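You operate a simulated robot arm through the tools that you are given. There is no shell and no other tool. Be economical: measure what you need, move in short steps, check, and stop when the job is done.

Carry out the task below with a simulated two-armed robot. There is one attempt and no reset: what you move stays moved.

JOB
Swap the lollo tin for the oak tin and save the leftover seed in the white dish.
Fine: old tin on the free spot in the row; dish on the dock; with no tin in, hold EMPTY till the chute is bare; none in the spill cup; swing the spout back; leave the knob at its mark.

Only the result counts: the job must be done as asked and must still hold three seconds after the hand-in. Knocking over, shifting, dropping, spilling or breaking anything else fails it.

ROBOT AND FRAMES
Two 7-joint arms with fingered hands on one trunk, on a base that drives. Base frame: it is fixed to the floor where the robot stands at the start and does not move with it; the origin is under the middle of the robot, x ahead of it, y to its left, z up. Lengths are in m, angles in rad, forces in N, time in s.
The left shoulder is at the start at [0.042, 0.092, 1.084], the right one opposite. With the tool pointing down near the work surface each hand reaches from about 0.3 to 0.56 m from the robot's upright axis, wherever it stands, measured 20 degrees to its own side. Places, roughly: dock of the seed counter [0.7, 0.1, 0.8]; seed counter [0.6, 0.2, 0.8]; seed spout [0.7, 0.2, 0.9]; seeds empty button [0.6, 0.1, 0.8]; seeds knob [0.6, 0.2, 0.8]; socket of the seed counter [0.5, 0.2, 0.8]. Payload 2.1 kg a hand.
The tool frame of a hand sits at the grasp point between the pads (the TCP): z along the fingers, y along the line on which they close. The tips reach 0.02 m beyond it. The gripper opens to 0.068 m. The gripper's body begins 0.023 m behind the TCP. The gripper is a hand of 5 fingers: y runs from the thumb to the fingers, the wrist lies at [-0.01, -0.079, -0.131] in the tool frame.
Orientation is told as [roll, pitch, yaw] about the base's x, y, z axes, in that order, counted from this pose: with the fingers straight down and the wrist toward the robot, the tool's x, y and z point along [0, 1, 0], [1, 0, 0] and [0, 0, -1] of the base frame.

CONTROLS
- The arms move only by the tool servo_tool. It takes "left_rows", "right_rows" or both (then of equal length, played together; a hand with none holds still); each is text: rows parted by semicolons, each of 6 numbers parted by spaces: the turn, a rotation vector about the base's x, y, z in rad, then the shift along the base's x, y, z in m. In form: ax ay az x y z; .... A call has 1 to 12 rows; each row shifts and turns the commanded pose from where the row before left it. A row lasts 0.2 s, in which the tool goes at most 0.05 m and 0.15 rad; a call with a longer step from one row to the next is refused whole. A pose out of reach is approached as far as the arm can. The call stops where the force on the tool passes 40 N (or 10 N more than at its start, if that is more) or the arm is blocked; 0.2 s more then pass. In this call time passes only in rows, and 0.2 s behind the last. It gives the time, the measured TCP pose, the force on the tool (base axes), the opening and the grip force at its end, in the units of the frame above (readings bear some noise), with the torque about the TCP (base axes, N m) and any sound that the robot's microphone picked up.
- Cameras (640 x 400 px; columns grow to the right, rows downward): "scene" is now at [0.1305, 0.0128, 1.2424]; the picture's right is [0.15, -0.99, 0.00], its down [-0.52, -0.08, -0.85] and it looks along [0.84, 0.12, -0.53] (base axes); focal length 214 px, centre (320, 200). "left" rides on the left gripper at [-0.054, -0.058, -0.072] in its tool frame; the picture's right is [-0.57, -0.39, 0.73], its down [0.73, -0.64, 0.23] and it looks along [0.38, 0.66, 0.65] (tool axes); focal length 226 px, centre (320, 200). "right" rides on the right gripper at [0.054, -0.058, -0.072] in its tool frame; the picture's right is [-0.57, 0.39, -0.73], its down [-0.73, -0.64, 0.23] and it looks along [-0.38, 0.66, 0.65] (tool axes); focal length 226 px, centre (320, 200). There is no depth. A picture from a camera that has moved, and an enlarged one, comes with that camera's place and axes in the base frame and with its lens.
- get_image(camera): a new picture of that camera. The clock stands still meanwhile.
- lift_body(by): slides the trunk up (or, below 0, down) by that many m; the arms and the scene camera ride with it, the base frame stays. It gives what a move gives, with no picture.
- steer(legs): drives the robot by 1 to 6 legs, each [ahead, left, turn to the left] in m, m and rad, along the robot's own axes; the way and the turn of a leg run together, so that a leg with both is an arc; at most 1.5 m and 3.142 rad a leg. The arms and the cameras ride along, it lands a little off, and it stops where it bumps. It gives what a move gives.
- move_fingers(index, middle, ring, little, thumb_bend, thumb_turn, hand): sets how far each is bent, from 0 (flat) to 1 (curled in); at 0.3 the hand is open as for a grip, at 0.7 the pads meet at the TCP. One left out holds its place. A second passes; each finger stops where it meets its share of the squeeze, and holds until it gets a number again. It is the only way to open and close the hand. It gives what a move gives, with no picture; readings hold the bend of each and the force on index, middle, ring, little, thumb and palm. thumb_turn goes from beside the hand (0) to across from the fingers (1), as for a grip.
- pan_tilt(pan, tilt): turns the head with the scene camera to pan (to the left, within 1.501 rad either way) and tilt (down, from -0.506 to 1.204), counted from straight ahead of the robot. It gives what a move gives.
- close_up(camera, box): a new picture of the part [left, top, right, bottom] of that camera's present view, enlarged. The clock stands still meanwhile.
- hand_in(): hands the job in; it is judged then, once.

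Go step by step. Nothing tells you exact positions but the pictures and the camera data: compare them with the known pose of the tool, close in by small moves and look again before you grip or let go. The budget is 120 turns and 88 pictures, counting those below and the enlarged ones. Unless the task says otherwise, let go and move clear before handing in, and close with one line.

The tools are called after "Emit:" as a command line: name --argument value ..., lists and objects as JSON in quotes. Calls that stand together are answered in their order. servo_tool: Moves the arms, as the interface text tells. Its arguments: {"type":"object","properties":{"left_rows":{"type":"string"},"right_rows":{"type":"string"}},"required":[]} The other tools are called the same way: lift_body (by) slides the trunk up or down; move_fingers (index, middle, ring, little, thumb_bend, thumb_turn, hand) moves the fingers one by one; steer (legs) drives the base; pan_tilt (pan, tilt) turns the head that bears the scene camera; get_image (camera) takes a picture; close_up (camera, box) takes an enlarged picture of a part of a camera's view; hand_in () hands the job in.

At the start:

```text
clock: 0.0
left_tool_pos: [0.3342, 0.2447, 1.1595]
left_ee_rot: [0.0, 0.0, 0.0]
left_contact_force: [0.3, -0.3, -0.2]
left_wrist_torque: [0.0, -0.01, -0.01]
left_grip_width: 0.0674
left_grip_force: 0.0
left_shape: jaw
left_bend: [0.3, 0.3, 0.3, 0.3, 0.3, 0.98]
left_finger forces: [0.1, 0.1, 0.0, 0.1, 0.0, 0.0]
right_tool_pos: [0.3308, -0.1221, 1.1582]
right_ee_rot: [-0.001, 0.001, 0.001]
right_contact_force: [0.1, 0.1, -0.4]
right_wrist_torque: [-0.01, 0.04, 0.0]
right_grip_width: 0.0675
right_grip_force: 0.0
right_shape: jaw
right_bend: [0.3, 0.3, 0.3, 0.3, 0.3, 0.98]
right_finger forces: [0.0, 0.0, 0.0, 0.0, 0.0, 0.0]
trunk travel left (down, up): [-0.325, 0.579]
robot x, y, heading: [-0.0021, 0.003, -0.005]
head pan, tilt: [0.147, 0.553]
```

scene: 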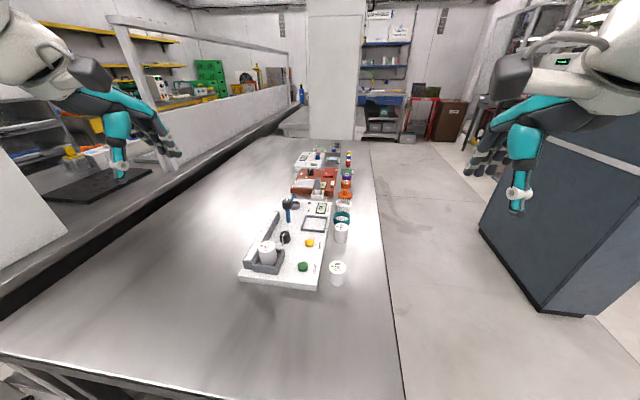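
right: 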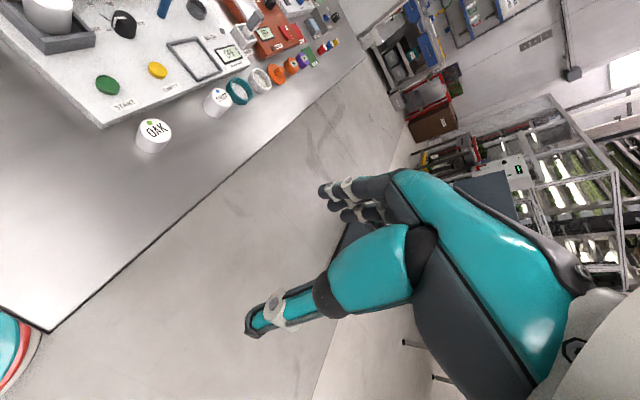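
left: 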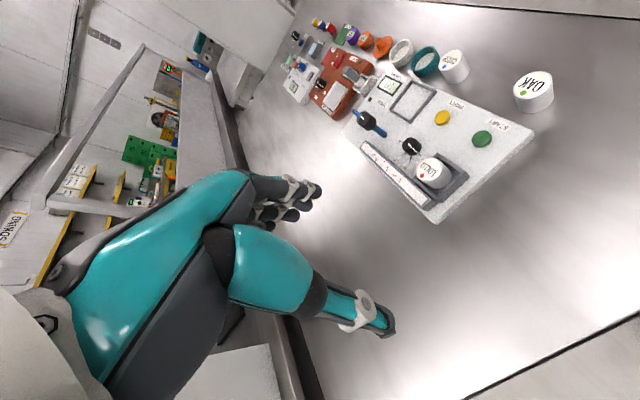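

I see the seed counter panel ahead-left with the tin in its socket, and a row of tins and dishes to its right. I'll look closer.

Emit:
close_up --camera "scene" --box '[230, 190, 370, 290]'

Emit:
close_up --camera "left" --box '[270, 10, 570, 230]'

Emit:
close_up --camera "right" --box '[0, 0, 360, 200]'

```text
4.00 times, centred on (300, 240) of scene
camera zoom: at [0.1305, 0.0128, 1.2424], right [0.15, -0.99, 0.0], down [-0.52, -0.08, -0.85], along [0.84, 0.12, -0.53], focal length 858 px, centre (400, 40)
```

zoom: 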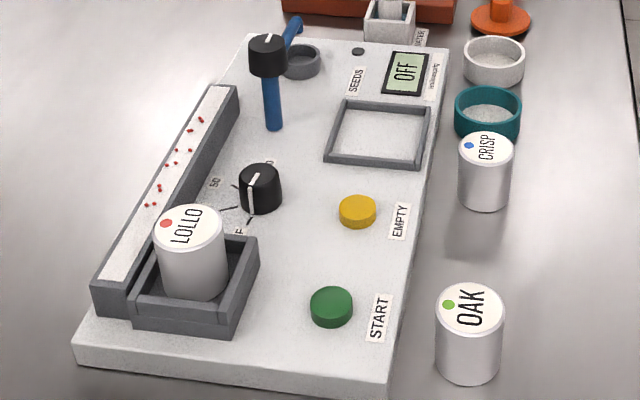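

```text
1.82 times, centred on (420, 120) of left
camera zoom: at [0.2745, 0.1892, 1.2313], right [-0.39, -0.57, -0.73], down [-0.64, 0.73, -0.23], along [0.66, 0.38, -0.65], focal length 411 px, centre (138, 346)
```

zoom: 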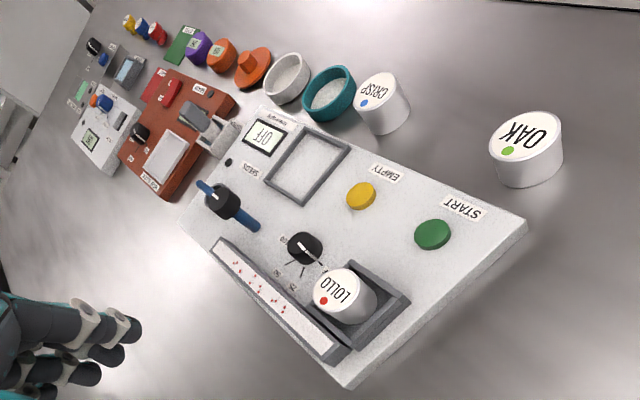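

```text
1.78 times, centred on (180, 100) of right
camera zoom: at [0.2727, -0.0678, 1.2304], right [0.39, -0.57, 0.73], down [-0.64, -0.73, -0.23], along [0.66, -0.38, -0.65], focal length 402 px, centre (569, 378)
```

zoom: 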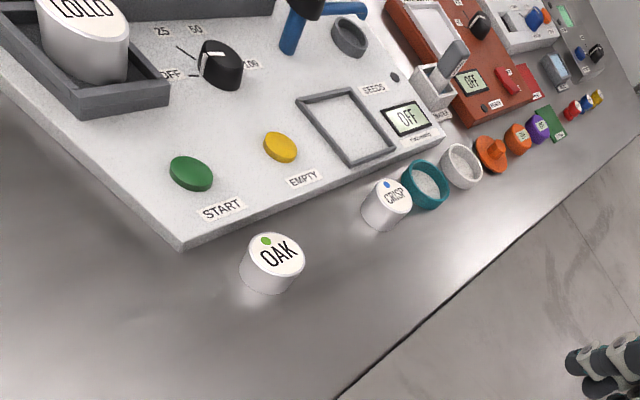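

The row near the panel is OAK, a gap, CRISP, the teal dish, then the white dish. I need detail on the knob marks, spout and display.

Emit:
close_up --camera "scene" --box '[275, 195, 335, 250]'

Emit:
close_up --camera "right" --box '[70, 0, 250, 100]'

Emit:
close_up --camera "left" --box '[340, 70, 460, 200]'

```text
7.27 times, centred on (305, 222) of scene
camera zoom: at [0.1305, 0.0128, 1.2424], right [0.15, -0.99, 0.0], down [-0.52, -0.08, -0.85], along [0.84, 0.12, -0.53], focal length 1560 px, centre (429, 36)
```

zoom: 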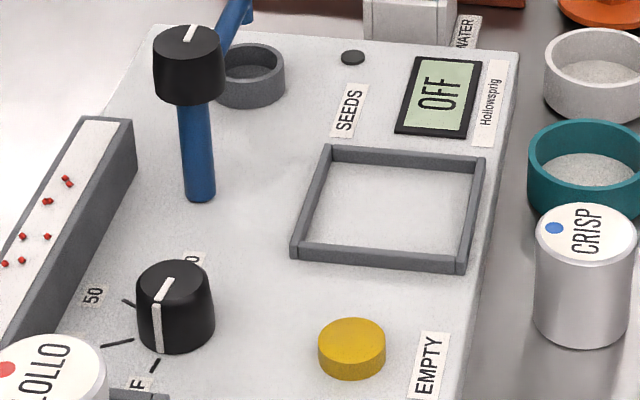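

```text
3.56 times, centred on (160, 50) of right
camera zoom: at [0.2727, -0.0678, 1.2304], right [0.39, -0.57, 0.73], down [-0.64, -0.73, -0.23], along [0.66, -0.38, -0.65], focal length 804 px, centre (889, 733)
```

zoom: 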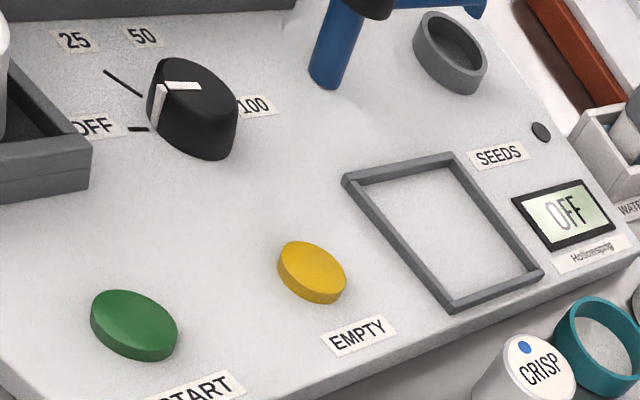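

```text
3.08 times, centred on (400, 135) of left
camera zoom: at [0.2745, 0.1892, 1.2313], right [-0.39, -0.57, -0.73], down [-0.64, 0.73, -0.23], along [0.66, 0.38, -0.65], focal length 696 px, centre (74, 400)
```

zoom: 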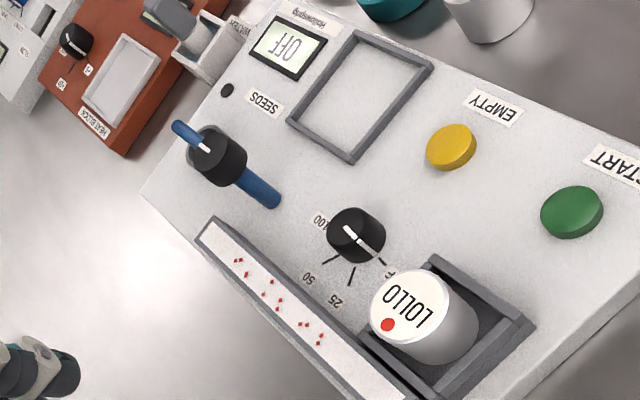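

The knob points at OFF, the spout sits near the spill cup, and the row has a free spot at about x=0.54, y=0.02. The dish and spout are beyond reach from here, so I check the clearance around the table for driving.

Emit:
pan_tilt --pan 0.0 --tilt 1.2

Emit:
get_image --camera "scene"

Emit:
pan_tilt --pan -0.9 --tilt 1.0

Emit:
get_image --camera "scene"

```text
clock: 1.0
left_tool_pos: [0.3344, 0.2456, 1.159]
left_ee_rot: [-0.001, 0.002, 0.0]
left_contact_force: [-0.4, 0.2, -0.1]
left_wrist_torque: [-0.01, 0.0, -0.01]
left_grip_width: 0.0676
left_grip_force: 0.1
left_shape: jaw
left_bend: [0.3, 0.3, 0.3, 0.3, 0.3, 0.98]
left_finger forces: [0.0, 0.1, 0.0, 0.1, 0.1, 0.1]
right_tool_pos: [0.3298, -0.1218, 1.1576]
right_ee_rot: [0.0, 0.0, 0.0]
right_contact_force: [0.0, -0.8, 0.5]
right_wrist_torque: [-0.03, 0.04, -0.02]
right_grip_width: 0.0677
right_grip_force: 0.1
right_shape: jaw
right_bend: [0.3, 0.3, 0.3, 0.3, 0.3, 0.98]
right_finger forces: [0.0, 0.1, 0.0, 0.0, 0.1, 0.1]
trunk travel left (down, up): [-0.325, 0.579]
robot x, y, heading: [0.0016, -0.0004, 0.002]
head pan, tilt: [0.0, 1.201]
```

```text
78 pictures are left
camera scene: at [0.0977, -0.0003, 1.1936], right [0.0, -1.0, 0.0], down [-0.93, 0.0, -0.36], along [0.36, 0.0, -0.93], focal length 214 px, centre (320, 200)
```

scene: 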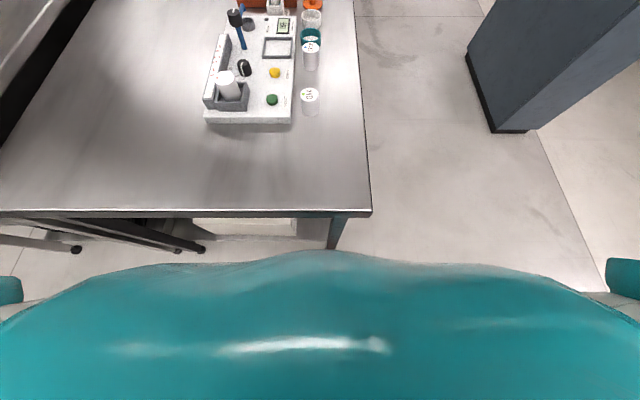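

```text
clock: 2.2
left_tool_pos: [0.3334, 0.243, 1.1588]
left_ee_rot: [0.0, 0.001, 0.0]
left_contact_force: [-0.3, -0.8, 0.5]
left_wrist_torque: [-0.01, -0.01, -0.01]
left_grip_width: 0.0681
left_grip_force: 0.1
left_shape: jaw
left_bend: [0.3, 0.3, 0.3, 0.3, 0.3, 0.98]
left_finger forces: [0.0, 0.0, 0.0, 0.0, 0.1, 0.1]
right_tool_pos: [0.3316, -0.1213, 1.1584]
right_ee_rot: [0.001, 0.001, 0.001]
right_contact_force: [0.9, -0.2, 0.4]
right_wrist_torque: [0.03, -0.01, 0.0]
right_grip_width: 0.0676
right_grip_force: 0.1
right_shape: jaw
right_bend: [0.3, 0.3, 0.3, 0.3, 0.3, 0.98]
right_finger forces: [0.0, 0.0, 0.1, 0.0, 0.1, 0.0]
trunk travel left (down, up): [-0.325, 0.579]
robot x, y, heading: [-0.0002, -0.0026, 0.005]
head pan, tilt: [-0.901, 1.0]
```

```text
77 pictures are left
camera scene: at [0.085, -0.0549, 1.2062], right [-0.78, -0.62, 0.0], down [-0.52, 0.66, -0.54], along [0.34, -0.42, -0.84], focal length 214 px, centre (320, 200)
```

scene: 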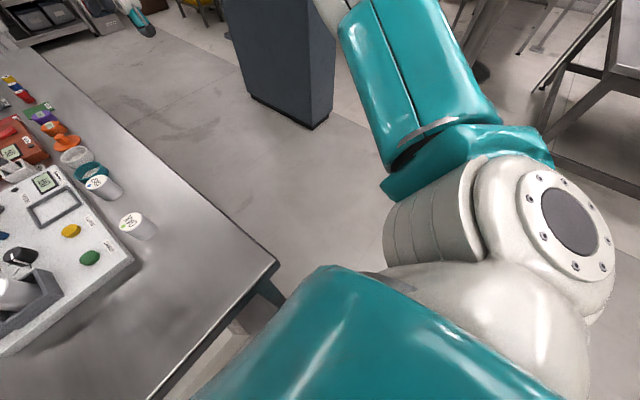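

The table's front edge is at x≈0.225 and its right edge at y≈-0.10. Standing to the right at about (0.6, -0.33) and facing left (+y) puts everything in reach, so I drive there.

Emit:
steer --legs '[[0, -0.5, 0], [0.6, 0, 0], [0, 0, 1.571]]'

Emit:
pan_tilt --pan 0.0 --tilt 1.1

Emit:
get_image --camera "scene"

```text
clock: 11.9
left_tool_pos: [0.3755, -0.1596, 1.159]
left_ee_rot: [0.0, 0.001, 1.51]
left_contact_force: [-0.1, -0.1, 0.0]
left_wrist_torque: [0.02, 0.02, 0.01]
left_grip_width: 0.0678
left_grip_force: 0.0
left_shape: jaw
left_bend: [0.3, 0.3, 0.3, 0.3, 0.3, 0.98]
left_finger forces: [0.0, 0.0, 0.0, 0.0, 0.0, 0.1]
right_tool_pos: [0.7415, -0.1856, 1.1584]
right_ee_rot: [0.0, 0.001, 1.51]
right_contact_force: [0.1, -0.3, 0.1]
right_wrist_torque: [0.02, 0.0, 0.0]
right_grip_width: 0.0677
right_grip_force: 0.0
right_shape: jaw
right_bend: [0.3, 0.3, 0.3, 0.3, 0.3, 0.98]
right_finger forces: [0.0, 0.1, 0.1, 0.0, 0.0, 0.0]
trunk travel left (down, up): [-0.325, 0.579]
robot x, y, heading: [0.6009, -0.5093, 1.511]
head pan, tilt: [-0.901, 1.0]
```

```text
clock: 13.1
left_tool_pos: [0.3761, -0.1594, 1.1591]
left_ee_rot: [-0.001, 0.002, 1.51]
left_contact_force: [0.1, -0.1, 0.1]
left_wrist_torque: [0.01, 0.01, -0.04]
left_grip_width: 0.0679
left_grip_force: 0.1
left_shape: jaw
left_bend: [0.3, 0.3, 0.3, 0.3, 0.3, 0.98]
left_finger forces: [0.1, 0.1, 0.0, 0.0, 0.0, 0.1]
right_tool_pos: [0.7409, -0.1857, 1.158]
right_ee_rot: [0.001, 0.001, 1.51]
right_contact_force: [0.8, -0.3, -1.1]
right_wrist_torque: [-0.02, 0.05, -0.01]
right_grip_width: 0.0675
right_grip_force: 0.1
right_shape: jaw
right_bend: [0.3, 0.3, 0.3, 0.3, 0.3, 0.98]
right_finger forces: [0.0, 0.1, 0.1, 0.0, 0.0, 0.0]
trunk travel left (down, up): [-0.325, 0.579]
robot x, y, heading: [0.5973, -0.5086, 1.506]
head pan, tilt: [0.0, 1.1]
```

```text
76 pictures are left
camera scene: at [0.6082, -0.4059, 1.1996], right [1.0, -0.06, 0.0], down [-0.06, -0.89, -0.45], along [0.03, 0.45, -0.89], focal length 214 px, centre (320, 200)
```

scene: 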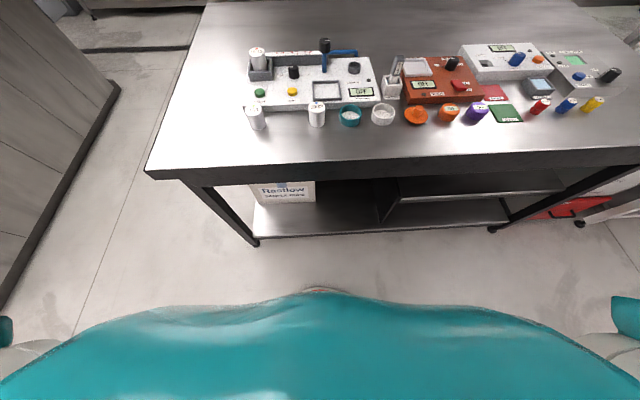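

The view is good. I drive ahead about 0.18 m and straighten the heading.

Emit:
steer --legs '[[0.18, 0.01, 0.062]]'

Emit:
pan_tilt --pan 0.0 --tilt 0.85

Emit:
close_up --camera "scene" --box '[220, 80, 460, 230]'

```text
clock: 14.6
left_tool_pos: [0.3517, 0.0097, 1.1599]
left_ee_rot: [-0.001, 0.0, 1.569]
left_contact_force: [0.0, -0.4, 0.0]
left_wrist_torque: [0.01, -0.04, 0.03]
left_grip_width: 0.0677
left_grip_force: 0.1
left_shape: jaw
left_bend: [0.3, 0.3, 0.3, 0.3, 0.3, 0.98]
left_finger forces: [0.0, 0.1, 0.0, 0.0, 0.1, 0.1]
right_tool_pos: [0.7169, 0.005, 1.1583]
right_ee_rot: [0.001, 0.0, 1.57]
right_contact_force: [-0.7, 0.5, 0.8]
right_wrist_torque: [0.0, -0.01, 0.03]
right_grip_width: 0.0677
right_grip_force: 0.0
right_shape: jaw
right_bend: [0.3, 0.3, 0.3, 0.3, 0.3, 0.98]
right_finger forces: [0.0, 0.0, 0.0, 0.0, 0.0, 0.0]
trunk travel left (down, up): [-0.325, 0.579]
robot x, y, heading: [0.5939, -0.3249, 1.566]
head pan, tilt: [0.0, 1.1]
```

```text
clock: 15.4
left_tool_pos: [0.352, 0.008, 1.1591]
left_ee_rot: [0.0, -0.003, 1.569]
left_contact_force: [-0.4, -0.2, 0.1]
left_wrist_torque: [0.02, -0.01, 0.0]
left_grip_width: 0.0679
left_grip_force: 0.1
left_shape: jaw
left_bend: [0.3, 0.3, 0.3, 0.3, 0.3, 0.98]
left_finger forces: [0.0, 0.0, 0.0, 0.1, 0.0, 0.0]
right_tool_pos: [0.7173, 0.0033, 1.1578]
right_ee_rot: [0.0, 0.001, 1.57]
right_contact_force: [-0.2, -0.2, -0.3]
right_wrist_torque: [-0.02, -0.01, 0.01]
right_grip_width: 0.0679
right_grip_force: 0.1
right_shape: jaw
right_bend: [0.3, 0.3, 0.3, 0.3, 0.3, 0.98]
right_finger forces: [0.0, 0.0, 0.0, 0.0, 0.0, 0.0]
trunk travel left (down, up): [-0.325, 0.579]
robot x, y, heading: [0.5952, -0.3273, 1.575]
head pan, tilt: [0.0, 0.85]
```

```text
2.67 times, centred on (340, 155) of scene
camera zoom: at [0.5979, -0.209, 1.2172], right [1.0, 0.0, 0.0], down [0.0, -0.75, -0.66], along [0.0, 0.66, -0.75], focal length 572 px, centre (267, 320)
```

zoom: 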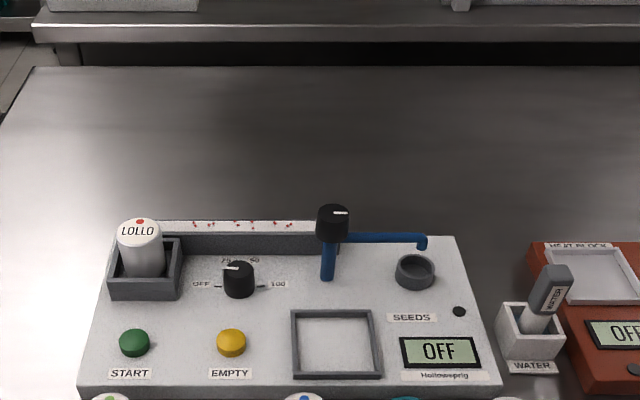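

Emit:
close_up --camera "scene" --box '[230, 160, 430, 285]'

Emit:
get_image --camera "left"

Emit:
get_image --camera "right"

```text
3.20 times, centred on (330, 222) of scene
camera zoom: at [0.5979, -0.209, 1.2172], right [1.0, 0.0, 0.0], down [0.0, -0.75, -0.66], along [0.0, 0.66, -0.75], focal length 686 px, centre (288, 128)
```

zoom: 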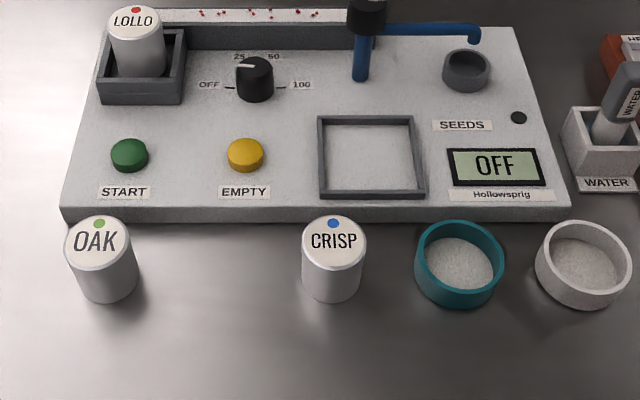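

```text
73 pictures are left
camera left: at [0.4045, -0.051, 1.2313], right [0.57, -0.39, -0.73], down [-0.73, -0.64, -0.23], along [-0.38, 0.66, -0.65], focal length 226 px, centre (320, 200)
```

left: 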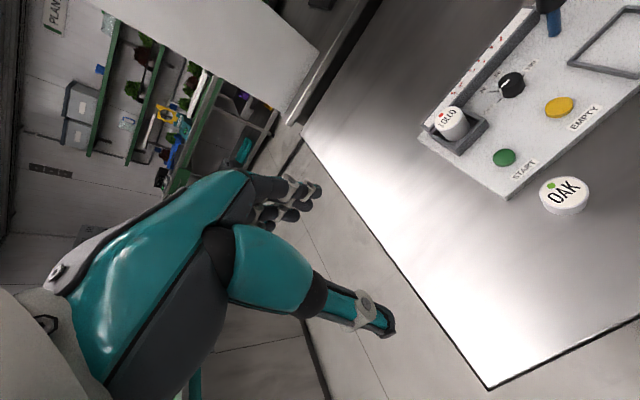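

```text
72 pictures are left
camera right: at [0.6633, -0.0545, 1.2304], right [0.57, 0.39, 0.73], down [0.73, -0.64, -0.23], along [0.38, 0.66, -0.65], focal length 226 px, centre (320, 200)
```

right: 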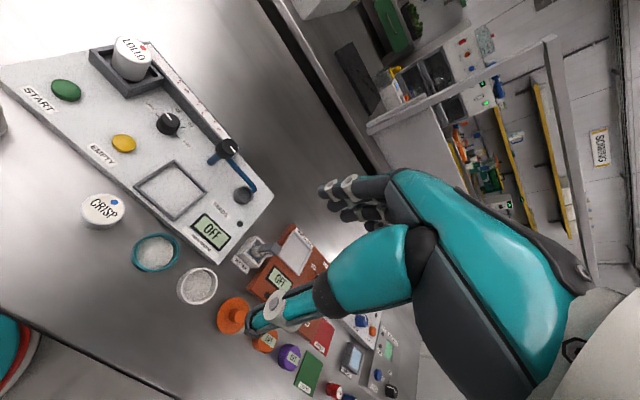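

From this pose I estimate LOLLO's top at (0.484, 0.19, 0.88), the free spot at (0.552, 0.023), the dock centre at (0.66, 0.116) and the white dish at (0.79, 0.02). The spout pivot is at (0.658, 0.20), pointing +x over the spill cup. The left hand goes above LOLLO.

Emit:
servo_tool --left_rows "0 0 0 .0165 .0225 -.0255;0 0 0 .0165 .0225 -.0255;0 0 0 .0165 .0225 -.0255;0 0 0 .0165 .0225 -.0255;0 0 0 .0165 .0225 -.0255;0 0 0 .0165 .0225 -.0255;0 0 0 .0165 .0225 -.0255;0 0 0 .0165 .0225 -.0255"

Emit:
close_up --camera "scene" --box '[220, 80, 380, 180]'

Emit:
get_image --camera "left"

```text
clock: 17.2
left_tool_pos: [0.4869, 0.1862, 0.9536]
left_ee_rot: [-0.001, 0.0, 1.568]
left_contact_force: [1.0, 0.0, -0.2]
left_wrist_torque: [0.03, -0.01, -0.03]
left_grip_width: 0.0675
left_grip_force: 0.0
left_shape: jaw
left_bend: [0.3, 0.3, 0.3, 0.3, 0.3, 0.98]
left_finger forces: [0.1, 0.0, 0.0, 0.0, 0.0, 0.0]
right_tool_pos: [0.7175, 0.0053, 1.1582]
right_ee_rot: [0.0, -0.002, 1.57]
right_contact_force: [-0.3, 0.1, -0.5]
right_wrist_torque: [-0.01, 0.02, 0.01]
right_grip_width: 0.0676
right_grip_force: 0.1
right_shape: jaw
right_bend: [0.3, 0.3, 0.3, 0.3, 0.3, 0.98]
right_finger forces: [0.0, 0.1, 0.0, 0.1, 0.1, 0.0]
trunk travel left (down, up): [-0.325, 0.579]
robot x, y, heading: [0.5942, -0.3263, 1.57]
head pan, tilt: [0.0, 0.85]
```

```text
4.00 times, centred on (300, 130) of scene
camera zoom: at [0.598, -0.2089, 1.2173], right [1.0, 0.0, 0.0], down [0.0, -0.75, -0.66], along [0.0, 0.66, -0.75], focal length 858 px, centre (400, 480)
```

zoom: 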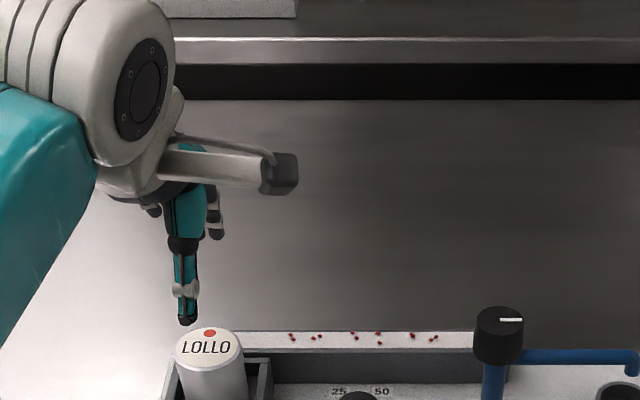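

```text
70 pictures are left
camera left: at [0.5402, 0.1275, 1.027], right [0.56, -0.39, -0.73], down [-0.73, -0.64, -0.23], along [-0.38, 0.66, -0.65], focal length 226 px, centre (320, 200)
```

left: 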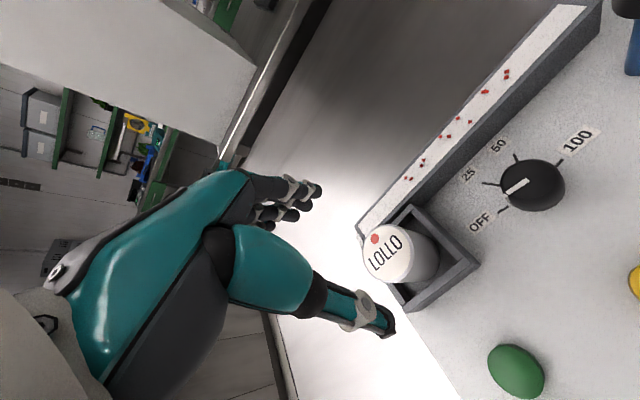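

The hand is nearly centred. I shift to (0.482, 0.190) and descend until the tips are just above the socket walls.

Emit:
servo_tool --left_rows "0 0 0 -.005 .004 0;0 0 0 0 0 -.03;0 0 0 0 0 -.03;0 0 0 0 0 -.019"

Emit:
close_up --camera "scene" --box '[220, 80, 380, 180]'

Emit:
get_image --camera "left"

```text
clock: 18.2
left_tool_pos: [0.478, 0.1919, 0.8755]
left_ee_rot: [0.001, 0.0, 1.57]
left_contact_force: [0.2, 0.3, 0.2]
left_wrist_torque: [0.0, -0.05, 0.01]
left_grip_width: 0.0676
left_grip_force: 0.0
left_shape: jaw
left_bend: [0.3, 0.3, 0.3, 0.3, 0.3, 0.98]
left_finger forces: [0.0, 0.0, 0.0, 0.0, 0.0, 0.0]
right_tool_pos: [0.7173, 0.0036, 1.1574]
right_ee_rot: [0.0, -0.001, 1.569]
right_contact_force: [-0.1, 0.3, 0.1]
right_wrist_torque: [0.02, -0.01, -0.05]
right_grip_width: 0.0678
right_grip_force: 0.0
right_shape: jaw
right_bend: [0.3, 0.3, 0.3, 0.3, 0.3, 0.98]
right_finger forces: [0.0, 0.0, 0.0, 0.0, 0.0, 0.0]
trunk travel left (down, up): [-0.325, 0.579]
robot x, y, heading: [0.5941, -0.329, 1.569]
head pan, tilt: [0.0, 0.85]
```

```text
4.00 times, centred on (300, 130) of scene
camera zoom: at [0.5979, -0.2088, 1.2173], right [1.0, 0.0, 0.0], down [0.0, -0.75, -0.66], along [0.0, 0.66, -0.75], focal length 858 px, centre (400, 480)
```

zoom: 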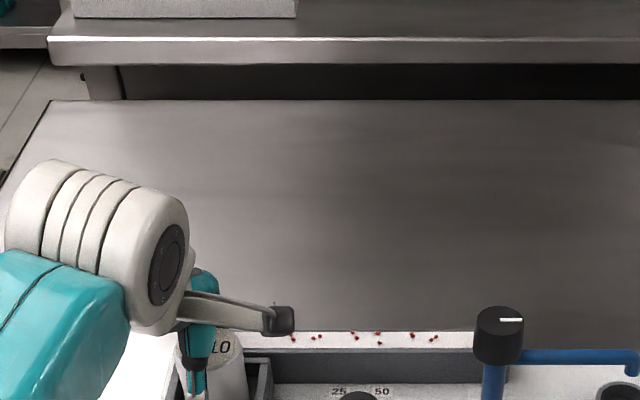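

```text
68 pictures are left
camera left: at [0.5308, 0.1322, 0.9472], right [0.56, -0.39, -0.73], down [-0.73, -0.64, -0.23], along [-0.38, 0.66, -0.65], focal length 226 px, centre (320, 200)
```

left: 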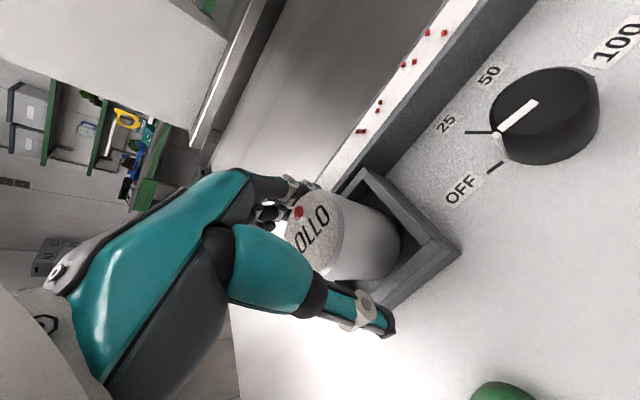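

The tin centre is at about (0.484, 0.188). I nudge over and close.

Emit:
servo_tool --left_rows "0 0 0 .004 -.003 0"

Emit:
move_fingers --hand "left" --index 0.6 --middle 0.6 --ring 0.6 --little 0.6 --thumb_bend 0.6

Emit:
get_image --camera "left"

```text
clock: 18.6
left_tool_pos: [0.4822, 0.1912, 0.8743]
left_ee_rot: [0.0, 0.003, 1.57]
left_contact_force: [0.3, 0.8, -0.8]
left_wrist_torque: [-0.02, 0.02, 0.0]
left_grip_width: 0.0676
left_grip_force: 0.0
left_shape: jaw
left_bend: [0.3, 0.3, 0.3, 0.3, 0.3, 0.98]
left_finger forces: [0.0, 0.1, 0.0, 0.1, 0.0, 0.0]
right_tool_pos: [0.7173, 0.0048, 1.1583]
right_ee_rot: [0.0, 0.002, 1.568]
right_contact_force: [-0.1, -0.2, -0.3]
right_wrist_torque: [-0.04, 0.0, -0.02]
right_grip_width: 0.0679
right_grip_force: 0.1
right_shape: jaw
right_bend: [0.3, 0.3, 0.3, 0.3, 0.3, 0.98]
right_finger forces: [0.1, 0.0, 0.0, 0.0, 0.0, 0.0]
trunk travel left (down, up): [-0.325, 0.579]
robot x, y, heading: [0.5973, -0.3256, 1.57]
head pan, tilt: [0.0, 0.85]
```

```text
clock: 19.6
left_tool_pos: [0.4821, 0.1891, 0.8744]
left_ee_rot: [0.0, 0.0, 1.569]
left_contact_force: [-0.3, 0.5, 0.6]
left_wrist_torque: [0.03, -0.03, 0.0]
left_grip_width: 0.0308
left_grip_force: 8.1
left_shape: fingers
left_bend: [0.51, 0.53, 0.58, 0.6, 0.5, 0.96]
left_finger forces: [3.9, 3.4, 0.5, 0.0, 7.1, 0.0]
right_tool_pos: [0.7183, 0.0034, 1.158]
right_ee_rot: [0.001, 0.0, 1.568]
right_contact_force: [-0.6, -0.2, 0.4]
right_wrist_torque: [0.03, 0.01, 0.0]
right_grip_width: 0.068
right_grip_force: 0.0
right_shape: jaw
right_bend: [0.3, 0.3, 0.3, 0.3, 0.3, 0.98]
right_finger forces: [0.0, 0.0, 0.0, 0.0, 0.0, 0.0]
trunk travel left (down, up): [-0.325, 0.579]
robot x, y, heading: [0.598, -0.3247, 1.571]
head pan, tilt: [0.0, 0.85]
```

```text
67 pictures are left
camera left: at [0.5346, 0.1303, 0.9476], right [0.57, -0.39, -0.73], down [-0.73, -0.64, -0.23], along [-0.38, 0.66, -0.65], focal length 226 px, centre (320, 200)
```

left: 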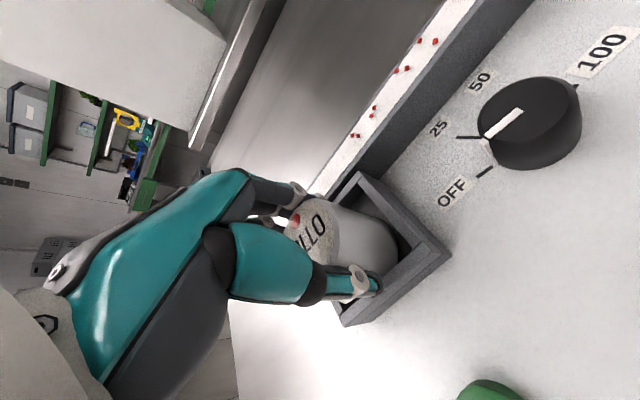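

The grip is on the tin with thumb, index and middle. I lift it straight up, slowly.

Emit:
servo_tool --left_rows "0 0 0 0 0 .01;0 0 0 0 0 .02;0 0 0 0 0 .02;0 0 0 0 0 .02"

Emit:
get_image --camera "left"

Emit:
close_up --camera "scene" --box '[220, 80, 380, 180]'

```text
clock: 20.6
left_tool_pos: [0.4822, 0.1898, 0.945]
left_ee_rot: [0.001, 0.0, 1.57]
left_contact_force: [-0.6, 0.1, -1.2]
left_wrist_torque: [0.01, 0.01, -0.01]
left_grip_width: 0.0304
left_grip_force: 6.9
left_shape: fingers
left_bend: [0.51, 0.54, 0.59, 0.6, 0.49, 0.96]
left_finger forces: [3.9, 3.0, 0.4, 0.0, 7.1, 0.0]
right_tool_pos: [0.7181, 0.0041, 1.1587]
right_ee_rot: [0.0, 0.001, 1.571]
right_contact_force: [0.1, -0.1, -0.6]
right_wrist_torque: [-0.02, -0.02, -0.01]
right_grip_width: 0.0675
right_grip_force: 0.0
right_shape: jaw
right_bend: [0.3, 0.3, 0.3, 0.3, 0.3, 0.98]
right_finger forces: [0.0, 0.0, 0.0, 0.0, 0.0, 0.1]
trunk travel left (down, up): [-0.325, 0.579]
robot x, y, heading: [0.5932, -0.3251, 1.568]
head pan, tilt: [0.0, 0.85]
```

```text
66 pictures are left
camera left: at [0.5363, 0.1312, 1.0186], right [0.57, -0.39, -0.73], down [-0.73, -0.64, -0.23], along [-0.38, 0.66, -0.65], focal length 226 px, centre (320, 200)
```

left: 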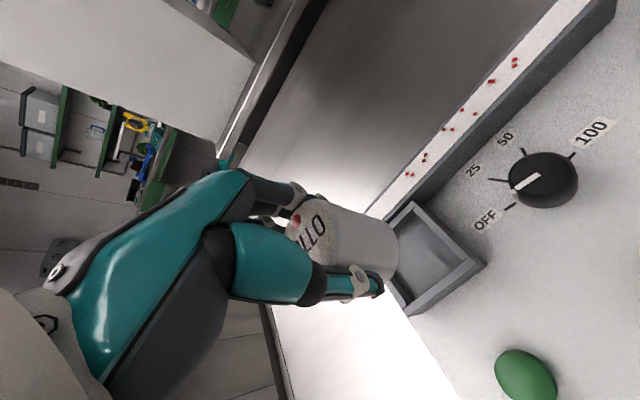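

```text
4.00 times, centred on (300, 130) of scene
camera zoom: at [0.5979, -0.2088, 1.2173], right [1.0, 0.0, 0.0], down [0.0, -0.75, -0.66], along [0.0, 0.66, -0.75], focal length 858 px, centre (400, 480)
```

zoom: 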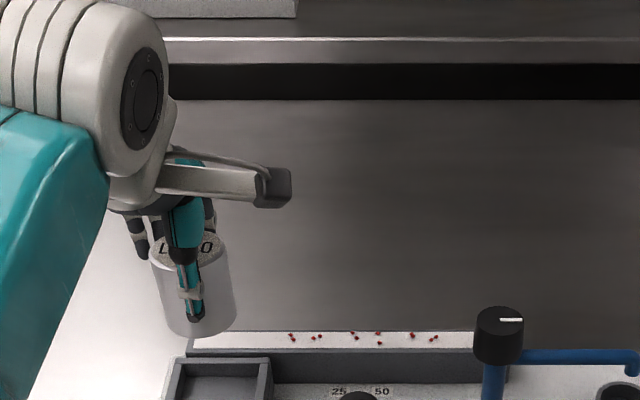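

The tin is out and upright. I carry it over to the free spot between OAK and CRISP.

Emit:
servo_tool --left_rows "0 0 0 .0134 -.0336 0;0 0 0 .0134 -.0336 0;0 0 0 .0134 -.0336 0;0 0 0 .0134 -.0336 0;0 0 0 .0134 -.0336 0;0 0 0 0 0 -.03"

Emit:
close_up --camera "scene" --box '[230, 160, 390, 260]'

Emit:
get_image --camera "left"

Emit:
close_up --camera "right" --box '[0, 120, 200, 245]'

```text
clock: 22.0
left_tool_pos: [0.5487, 0.0243, 0.9156]
left_ee_rot: [0.001, 0.0, 1.569]
left_contact_force: [0.8, 0.3, -1.5]
left_wrist_torque: [0.01, 0.0, 0.01]
left_grip_width: 0.0299
left_grip_force: 6.6
left_shape: fingers
left_bend: [0.51, 0.54, 0.59, 0.6, 0.48, 0.96]
left_finger forces: [3.8, 2.9, 0.4, 0.0, 6.7, 0.0]
right_tool_pos: [0.7185, 0.0043, 1.1583]
right_ee_rot: [0.0, 0.0, 1.569]
right_contact_force: [0.6, 0.5, -0.2]
right_wrist_torque: [0.01, -0.01, -0.03]
right_grip_width: 0.0676
right_grip_force: 0.1
right_shape: jaw
right_bend: [0.3, 0.3, 0.3, 0.3, 0.3, 0.98]
right_finger forces: [0.0, 0.1, 0.1, 0.0, 0.0, 0.0]
trunk travel left (down, up): [-0.325, 0.579]
robot x, y, heading: [0.6005, -0.3257, 1.569]
head pan, tilt: [0.0, 0.85]
```

```text
4.00 times, centred on (310, 210) of scene
camera zoom: at [0.5978, -0.2089, 1.2173], right [1.0, 0.0, 0.0], down [0.0, -0.75, -0.66], along [0.0, 0.66, -0.75], focal length 858 px, centre (360, 160)
```

zoom: 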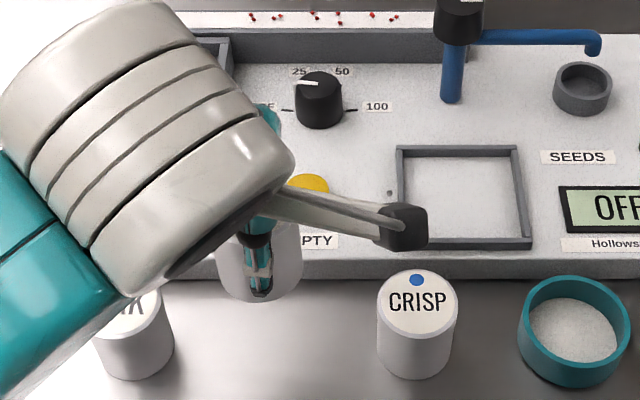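

```text
63 pictures are left
camera left: at [0.6027, -0.0352, 0.9882], right [0.57, -0.39, -0.73], down [-0.73, -0.64, -0.23], along [-0.38, 0.66, -0.65], focal length 226 px, centre (320, 200)
```

left: 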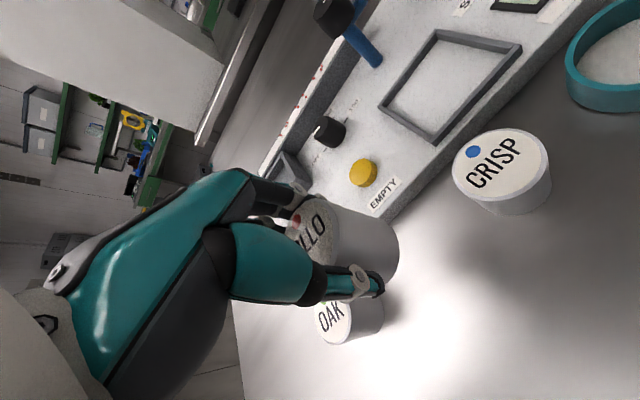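

```text
3.20 times, centred on (100, 182) of right
camera zoom: at [0.6632, -0.0544, 1.2304], right [0.57, 0.39, 0.73], down [0.73, -0.64, -0.23], along [0.38, 0.66, -0.65], focal length 723 px, centre (1024, 256)
```

zoom: 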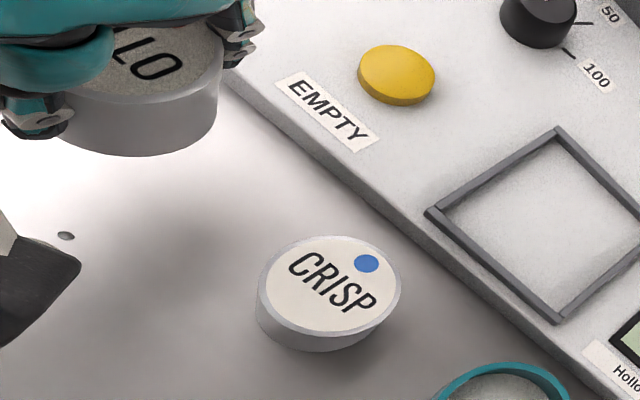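

The tin is aligned with the free spot. I lower it until it touches the table.

Emit:
servo_tool --left_rows "0 0 0 .003 -.002 -.02;0 0 0 0 0 -.03;0 0 0 0 0 -.015;0 0 0 0 0 -.005"

Emit:
close_up --camera "right" --box '[0, 120, 200, 245]'

```text
clock: 23.0
left_tool_pos: [0.5532, 0.0194, 0.8458]
left_ee_rot: [0.001, -0.001, 1.57]
left_contact_force: [0.0, -0.2, -0.6]
left_wrist_torque: [0.0, 0.0, 0.01]
left_grip_width: 0.0298
left_grip_force: 6.2
left_shape: fingers
left_bend: [0.52, 0.54, 0.59, 0.6, 0.48, 0.96]
left_finger forces: [3.5, 2.8, 0.4, 0.0, 6.6, 0.0]
right_tool_pos: [0.7181, 0.004, 1.1583]
right_ee_rot: [0.001, -0.001, 1.568]
right_contact_force: [0.2, -0.3, 0.2]
right_wrist_torque: [0.01, -0.01, -0.02]
right_grip_width: 0.0678
right_grip_force: 0.0
right_shape: jaw
right_bend: [0.3, 0.3, 0.3, 0.3, 0.3, 0.98]
right_finger forces: [0.1, 0.1, 0.0, 0.0, 0.1, 0.0]
trunk travel left (down, up): [-0.325, 0.579]
robot x, y, heading: [0.5971, -0.3247, 1.566]
head pan, tilt: [0.0, 0.85]
```

```text
3.20 times, centred on (100, 182) of right
camera zoom: at [0.6634, -0.0545, 1.2304], right [0.57, 0.39, 0.73], down [0.73, -0.64, -0.23], along [0.38, 0.66, -0.65], focal length 723 px, centre (1024, 256)
```

zoom: 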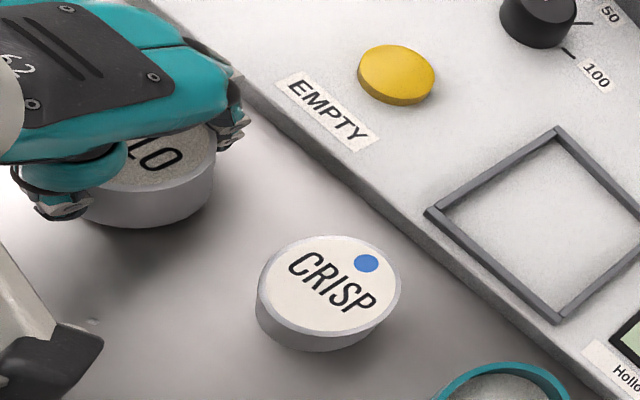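

Emit:
servo_tool --left_rows "0 0 0 0 0 -.003;0 0 0 0 0 -.002"

Emit:
servo_tool --left_rows "0 0 0 0 0 -.002"

```text
clock: 23.6
left_tool_pos: [0.5527, 0.0196, 0.8407]
left_ee_rot: [0.001, 0.0, 1.57]
left_contact_force: [0.6, -0.7, -1.1]
left_wrist_torque: [0.02, 0.03, 0.02]
left_grip_width: 0.0299
left_grip_force: 7.0
left_shape: fingers
left_bend: [0.52, 0.54, 0.59, 0.6, 0.48, 0.96]
left_finger forces: [3.5, 2.8, 0.5, 0.1, 6.5, 0.0]
right_tool_pos: [0.7186, 0.0046, 1.1583]
right_ee_rot: [-0.001, 0.0, 1.569]
right_contact_force: [0.3, 0.0, -0.9]
right_wrist_torque: [0.0, -0.02, -0.01]
right_grip_width: 0.0677
right_grip_force: 0.1
right_shape: jaw
right_bend: [0.3, 0.3, 0.3, 0.3, 0.3, 0.98]
right_finger forces: [0.0, 0.0, 0.1, 0.0, 0.0, 0.0]
trunk travel left (down, up): [-0.325, 0.579]
robot x, y, heading: [0.5961, -0.3278, 1.567]
head pan, tilt: [0.0, 0.85]
```

```text
clock: 24.0
left_tool_pos: [0.5522, 0.0197, 0.8395]
left_ee_rot: [-0.001, -0.001, 1.568]
left_contact_force: [0.4, -0.4, 3.1]
left_wrist_torque: [0.0, 0.0, 0.0]
left_grip_width: 0.0298
left_grip_force: 7.1
left_shape: fingers
left_bend: [0.52, 0.54, 0.59, 0.6, 0.48, 0.96]
left_finger forces: [3.6, 2.8, 0.4, 0.1, 7.4, 0.1]
right_tool_pos: [0.7176, 0.0044, 1.159]
right_ee_rot: [0.001, 0.001, 1.568]
right_contact_force: [0.1, 0.0, 0.4]
right_wrist_torque: [-0.03, 0.01, -0.02]
right_grip_width: 0.0678
right_grip_force: 0.0
right_shape: jaw
right_bend: [0.3, 0.3, 0.3, 0.3, 0.3, 0.98]
right_finger forces: [0.0, 0.0, 0.1, 0.0, 0.1, 0.0]
trunk travel left (down, up): [-0.325, 0.579]
robot x, y, heading: [0.5947, -0.3288, 1.572]
head pan, tilt: [0.0, 0.85]
```

It touches the table (3 N). I open the hand and rise.

Emit:
move_fingers --hand "left" --index 0.32 --middle 0.32 --ring 0.32 --little 0.32 --thumb_bend 0.3

Emit:
servo_tool --left_rows "0 0 0 0 0 .015;0 0 0 0 0 .03;0 0 0 0 0 .04"

Emit:
close_up --camera "right" --box '[0, 120, 200, 245]'

Emit:
get_image --camera "left"

```text
clock: 25.0
left_tool_pos: [0.5522, 0.0196, 0.84]
left_ee_rot: [0.001, 0.0, 1.569]
left_contact_force: [-0.1, -0.3, 0.9]
left_wrist_torque: [0.04, -0.01, 0.01]
left_grip_width: 0.0604
left_grip_force: 0.0
left_shape: fingers
left_bend: [0.32, 0.32, 0.32, 0.32, 0.3, 0.98]
left_finger forces: [0.0, 0.0, 0.0, 0.1, 0.0, 0.0]
right_tool_pos: [0.7174, 0.0059, 1.1584]
right_ee_rot: [-0.002, 0.0, 1.569]
right_contact_force: [0.2, -0.5, 0.2]
right_wrist_torque: [0.04, -0.01, 0.02]
right_grip_width: 0.0675
right_grip_force: 0.1
right_shape: jaw
right_bend: [0.3, 0.3, 0.3, 0.3, 0.3, 0.98]
right_finger forces: [0.1, 0.0, 0.1, 0.0, 0.0, 0.1]
trunk travel left (down, up): [-0.325, 0.579]
robot x, y, heading: [0.5986, -0.3289, 1.571]
head pan, tilt: [0.0, 0.85]
```

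```text
clock: 25.8
left_tool_pos: [0.5519, 0.0199, 0.926]
left_ee_rot: [0.0, 0.002, 1.567]
left_contact_force: [-0.5, -0.5, 0.4]
left_wrist_torque: [-0.02, -0.01, 0.01]
left_grip_width: 0.0606
left_grip_force: 0.1
left_shape: fingers
left_bend: [0.32, 0.32, 0.32, 0.32, 0.3, 0.98]
left_finger forces: [0.0, 0.0, 0.0, 0.0, 0.0, 0.0]
right_tool_pos: [0.7184, 0.004, 1.1589]
right_ee_rot: [0.001, 0.0, 1.57]
right_contact_force: [-0.7, -0.2, -0.1]
right_wrist_torque: [0.01, -0.04, -0.02]
right_grip_width: 0.0674
right_grip_force: 0.0
right_shape: jaw
right_bend: [0.3, 0.3, 0.3, 0.3, 0.3, 0.98]
right_finger forces: [0.0, 0.0, 0.1, 0.0, 0.0, 0.1]
trunk travel left (down, up): [-0.325, 0.579]
robot x, y, heading: [0.596, -0.3234, 1.57]
head pan, tilt: [0.0, 0.85]
```

```text
3.20 times, centred on (100, 182) of right
camera zoom: at [0.6634, -0.0545, 1.2304], right [0.57, 0.39, 0.73], down [0.73, -0.64, -0.23], along [0.38, 0.66, -0.65], focal length 723 px, centre (1024, 256)
```

zoom: 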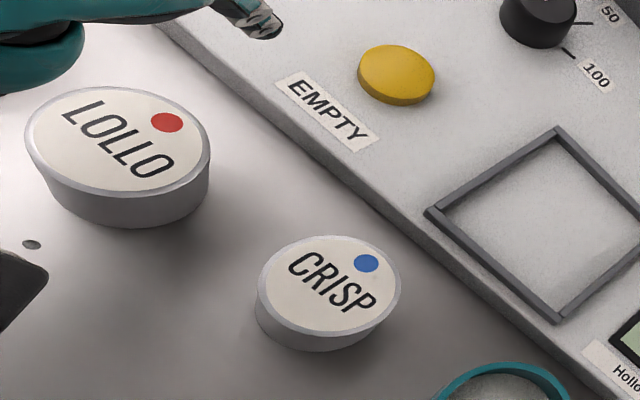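

```text
59 pictures are left
camera left: at [0.6041, -0.0404, 0.9981], right [0.56, -0.39, -0.73], down [-0.73, -0.64, -0.23], along [-0.38, 0.66, -0.65], focal length 226 px, centre (320, 200)
```

left: 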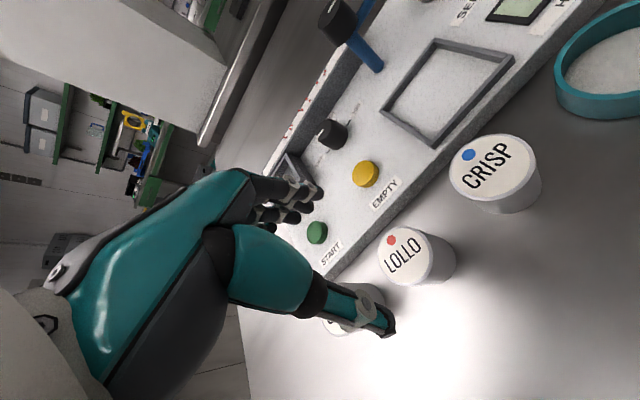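

LOLLO stands in the free spot. Next is the white dish, which I inspect closely for its size and rim.

Emit:
close_up --camera "right" --box '[120, 220, 280, 320]'

Emit:
close_up --camera "scene" --box '[340, 190, 460, 265]'

```text
4.00 times, centred on (200, 270) of right
camera zoom: at [0.6634, -0.0545, 1.2304], right [0.57, 0.39, 0.73], down [0.73, -0.64, -0.23], along [0.38, 0.66, -0.65], focal length 904 px, centre (800, -80)
```

zoom: 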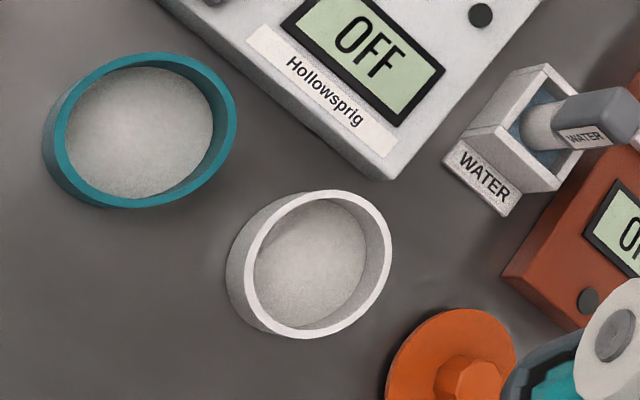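

```text
5.33 times, centred on (400, 228) of scene
camera zoom: at [0.598, -0.2089, 1.2173], right [1.0, 0.0, 0.0], down [0.0, -0.75, -0.66], along [0.0, 0.66, -0.75], focal length 1144 px, centre (-107, 53)
```

zoom: 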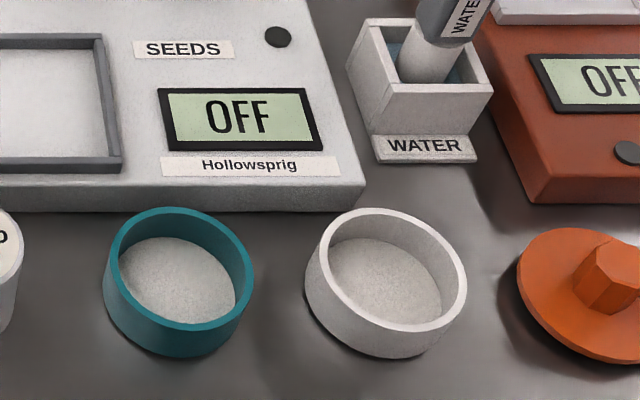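

The white dish rim centre is at about (0.791, 0.020, 0.825) and it is about 0.058 m across. The right hand goes above it while the left hand retracts a little.

Emit:
servo_tool --left_rows "0 0 0 -.015 -.005 .015;0 0 0 -.015 -.005 .015;0 0 0 -.015 -.005 .015;0 0 0 -.015 -.005 .015;0 0 0 -.015 -.005 .015;0 0 0 -.015 -.005 0;0 0 0 -.015 -.005 0" --right_rows "0 0 0 .0105 .0022 -.0369;0 0 0 .0105 .0022 -.0369;0 0 0 .0105 .0022 -.0369;0 0 0 .0105 .0022 -.0369;0 0 0 .0105 .0022 -.0369;0 0 0 .0105 .0022 -.0369;0 0 0 .0105 .0022 -.0369"

Emit:
get_image --camera "right"

Emit:
close_up --camera "scene" --box '[320, 150, 480, 250]'

```text
clock: 27.4
left_tool_pos: [0.4474, -0.014, 0.9993]
left_ee_rot: [-0.002, -0.001, 1.569]
left_contact_force: [-0.8, -0.9, 0.0]
left_wrist_torque: [0.02, 0.0, -0.02]
left_grip_width: 0.0606
left_grip_force: 0.1
left_shape: fingers
left_bend: [0.32, 0.32, 0.32, 0.32, 0.3, 0.98]
left_finger forces: [0.1, 0.0, 0.0, 0.0, 0.0, 0.0]
right_tool_pos: [0.7899, 0.0172, 0.9024]
right_ee_rot: [0.0, -0.001, 1.57]
right_contact_force: [0.8, 0.1, -0.2]
right_wrist_torque: [0.01, 0.01, 0.0]
right_grip_width: 0.0679
right_grip_force: 0.0
right_shape: jaw
right_bend: [0.3, 0.3, 0.3, 0.3, 0.3, 0.98]
right_finger forces: [0.0, 0.0, 0.0, 0.0, 0.1, 0.0]
trunk travel left (down, up): [-0.325, 0.579]
robot x, y, heading: [0.5943, -0.3277, 1.57]
head pan, tilt: [0.0, 0.85]
```

```text
56 pictures are left
camera right: at [0.7358, -0.0402, 0.9737], right [0.57, 0.39, 0.73], down [0.73, -0.64, -0.23], along [0.38, 0.66, -0.65], focal length 226 px, centre (320, 200)
```

right: 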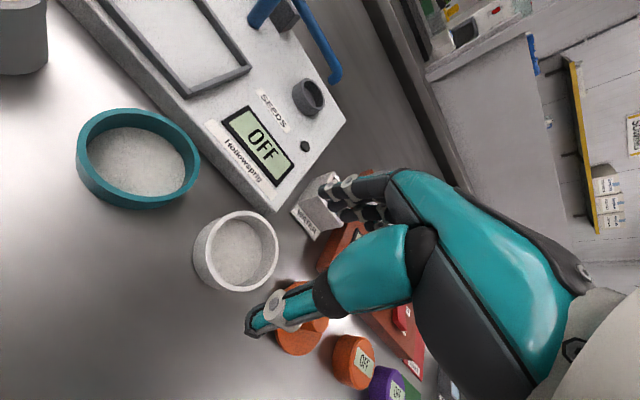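

```text
4.00 times, centred on (400, 200) of scene
camera zoom: at [0.5979, -0.209, 1.2173], right [1.0, 0.0, 0.0], down [0.0, -0.75, -0.66], along [0.0, 0.66, -0.75], focal length 858 px, centre (0, 200)
```

zoom: 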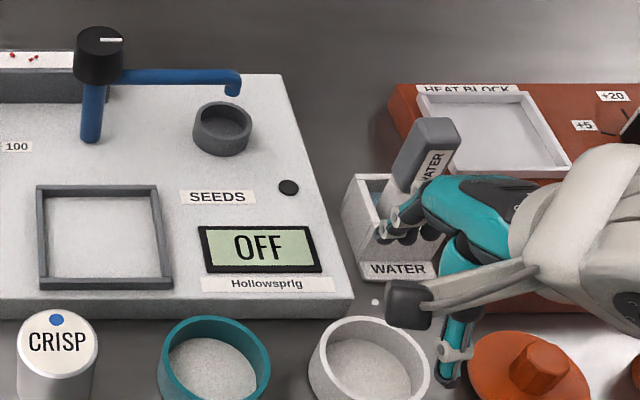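

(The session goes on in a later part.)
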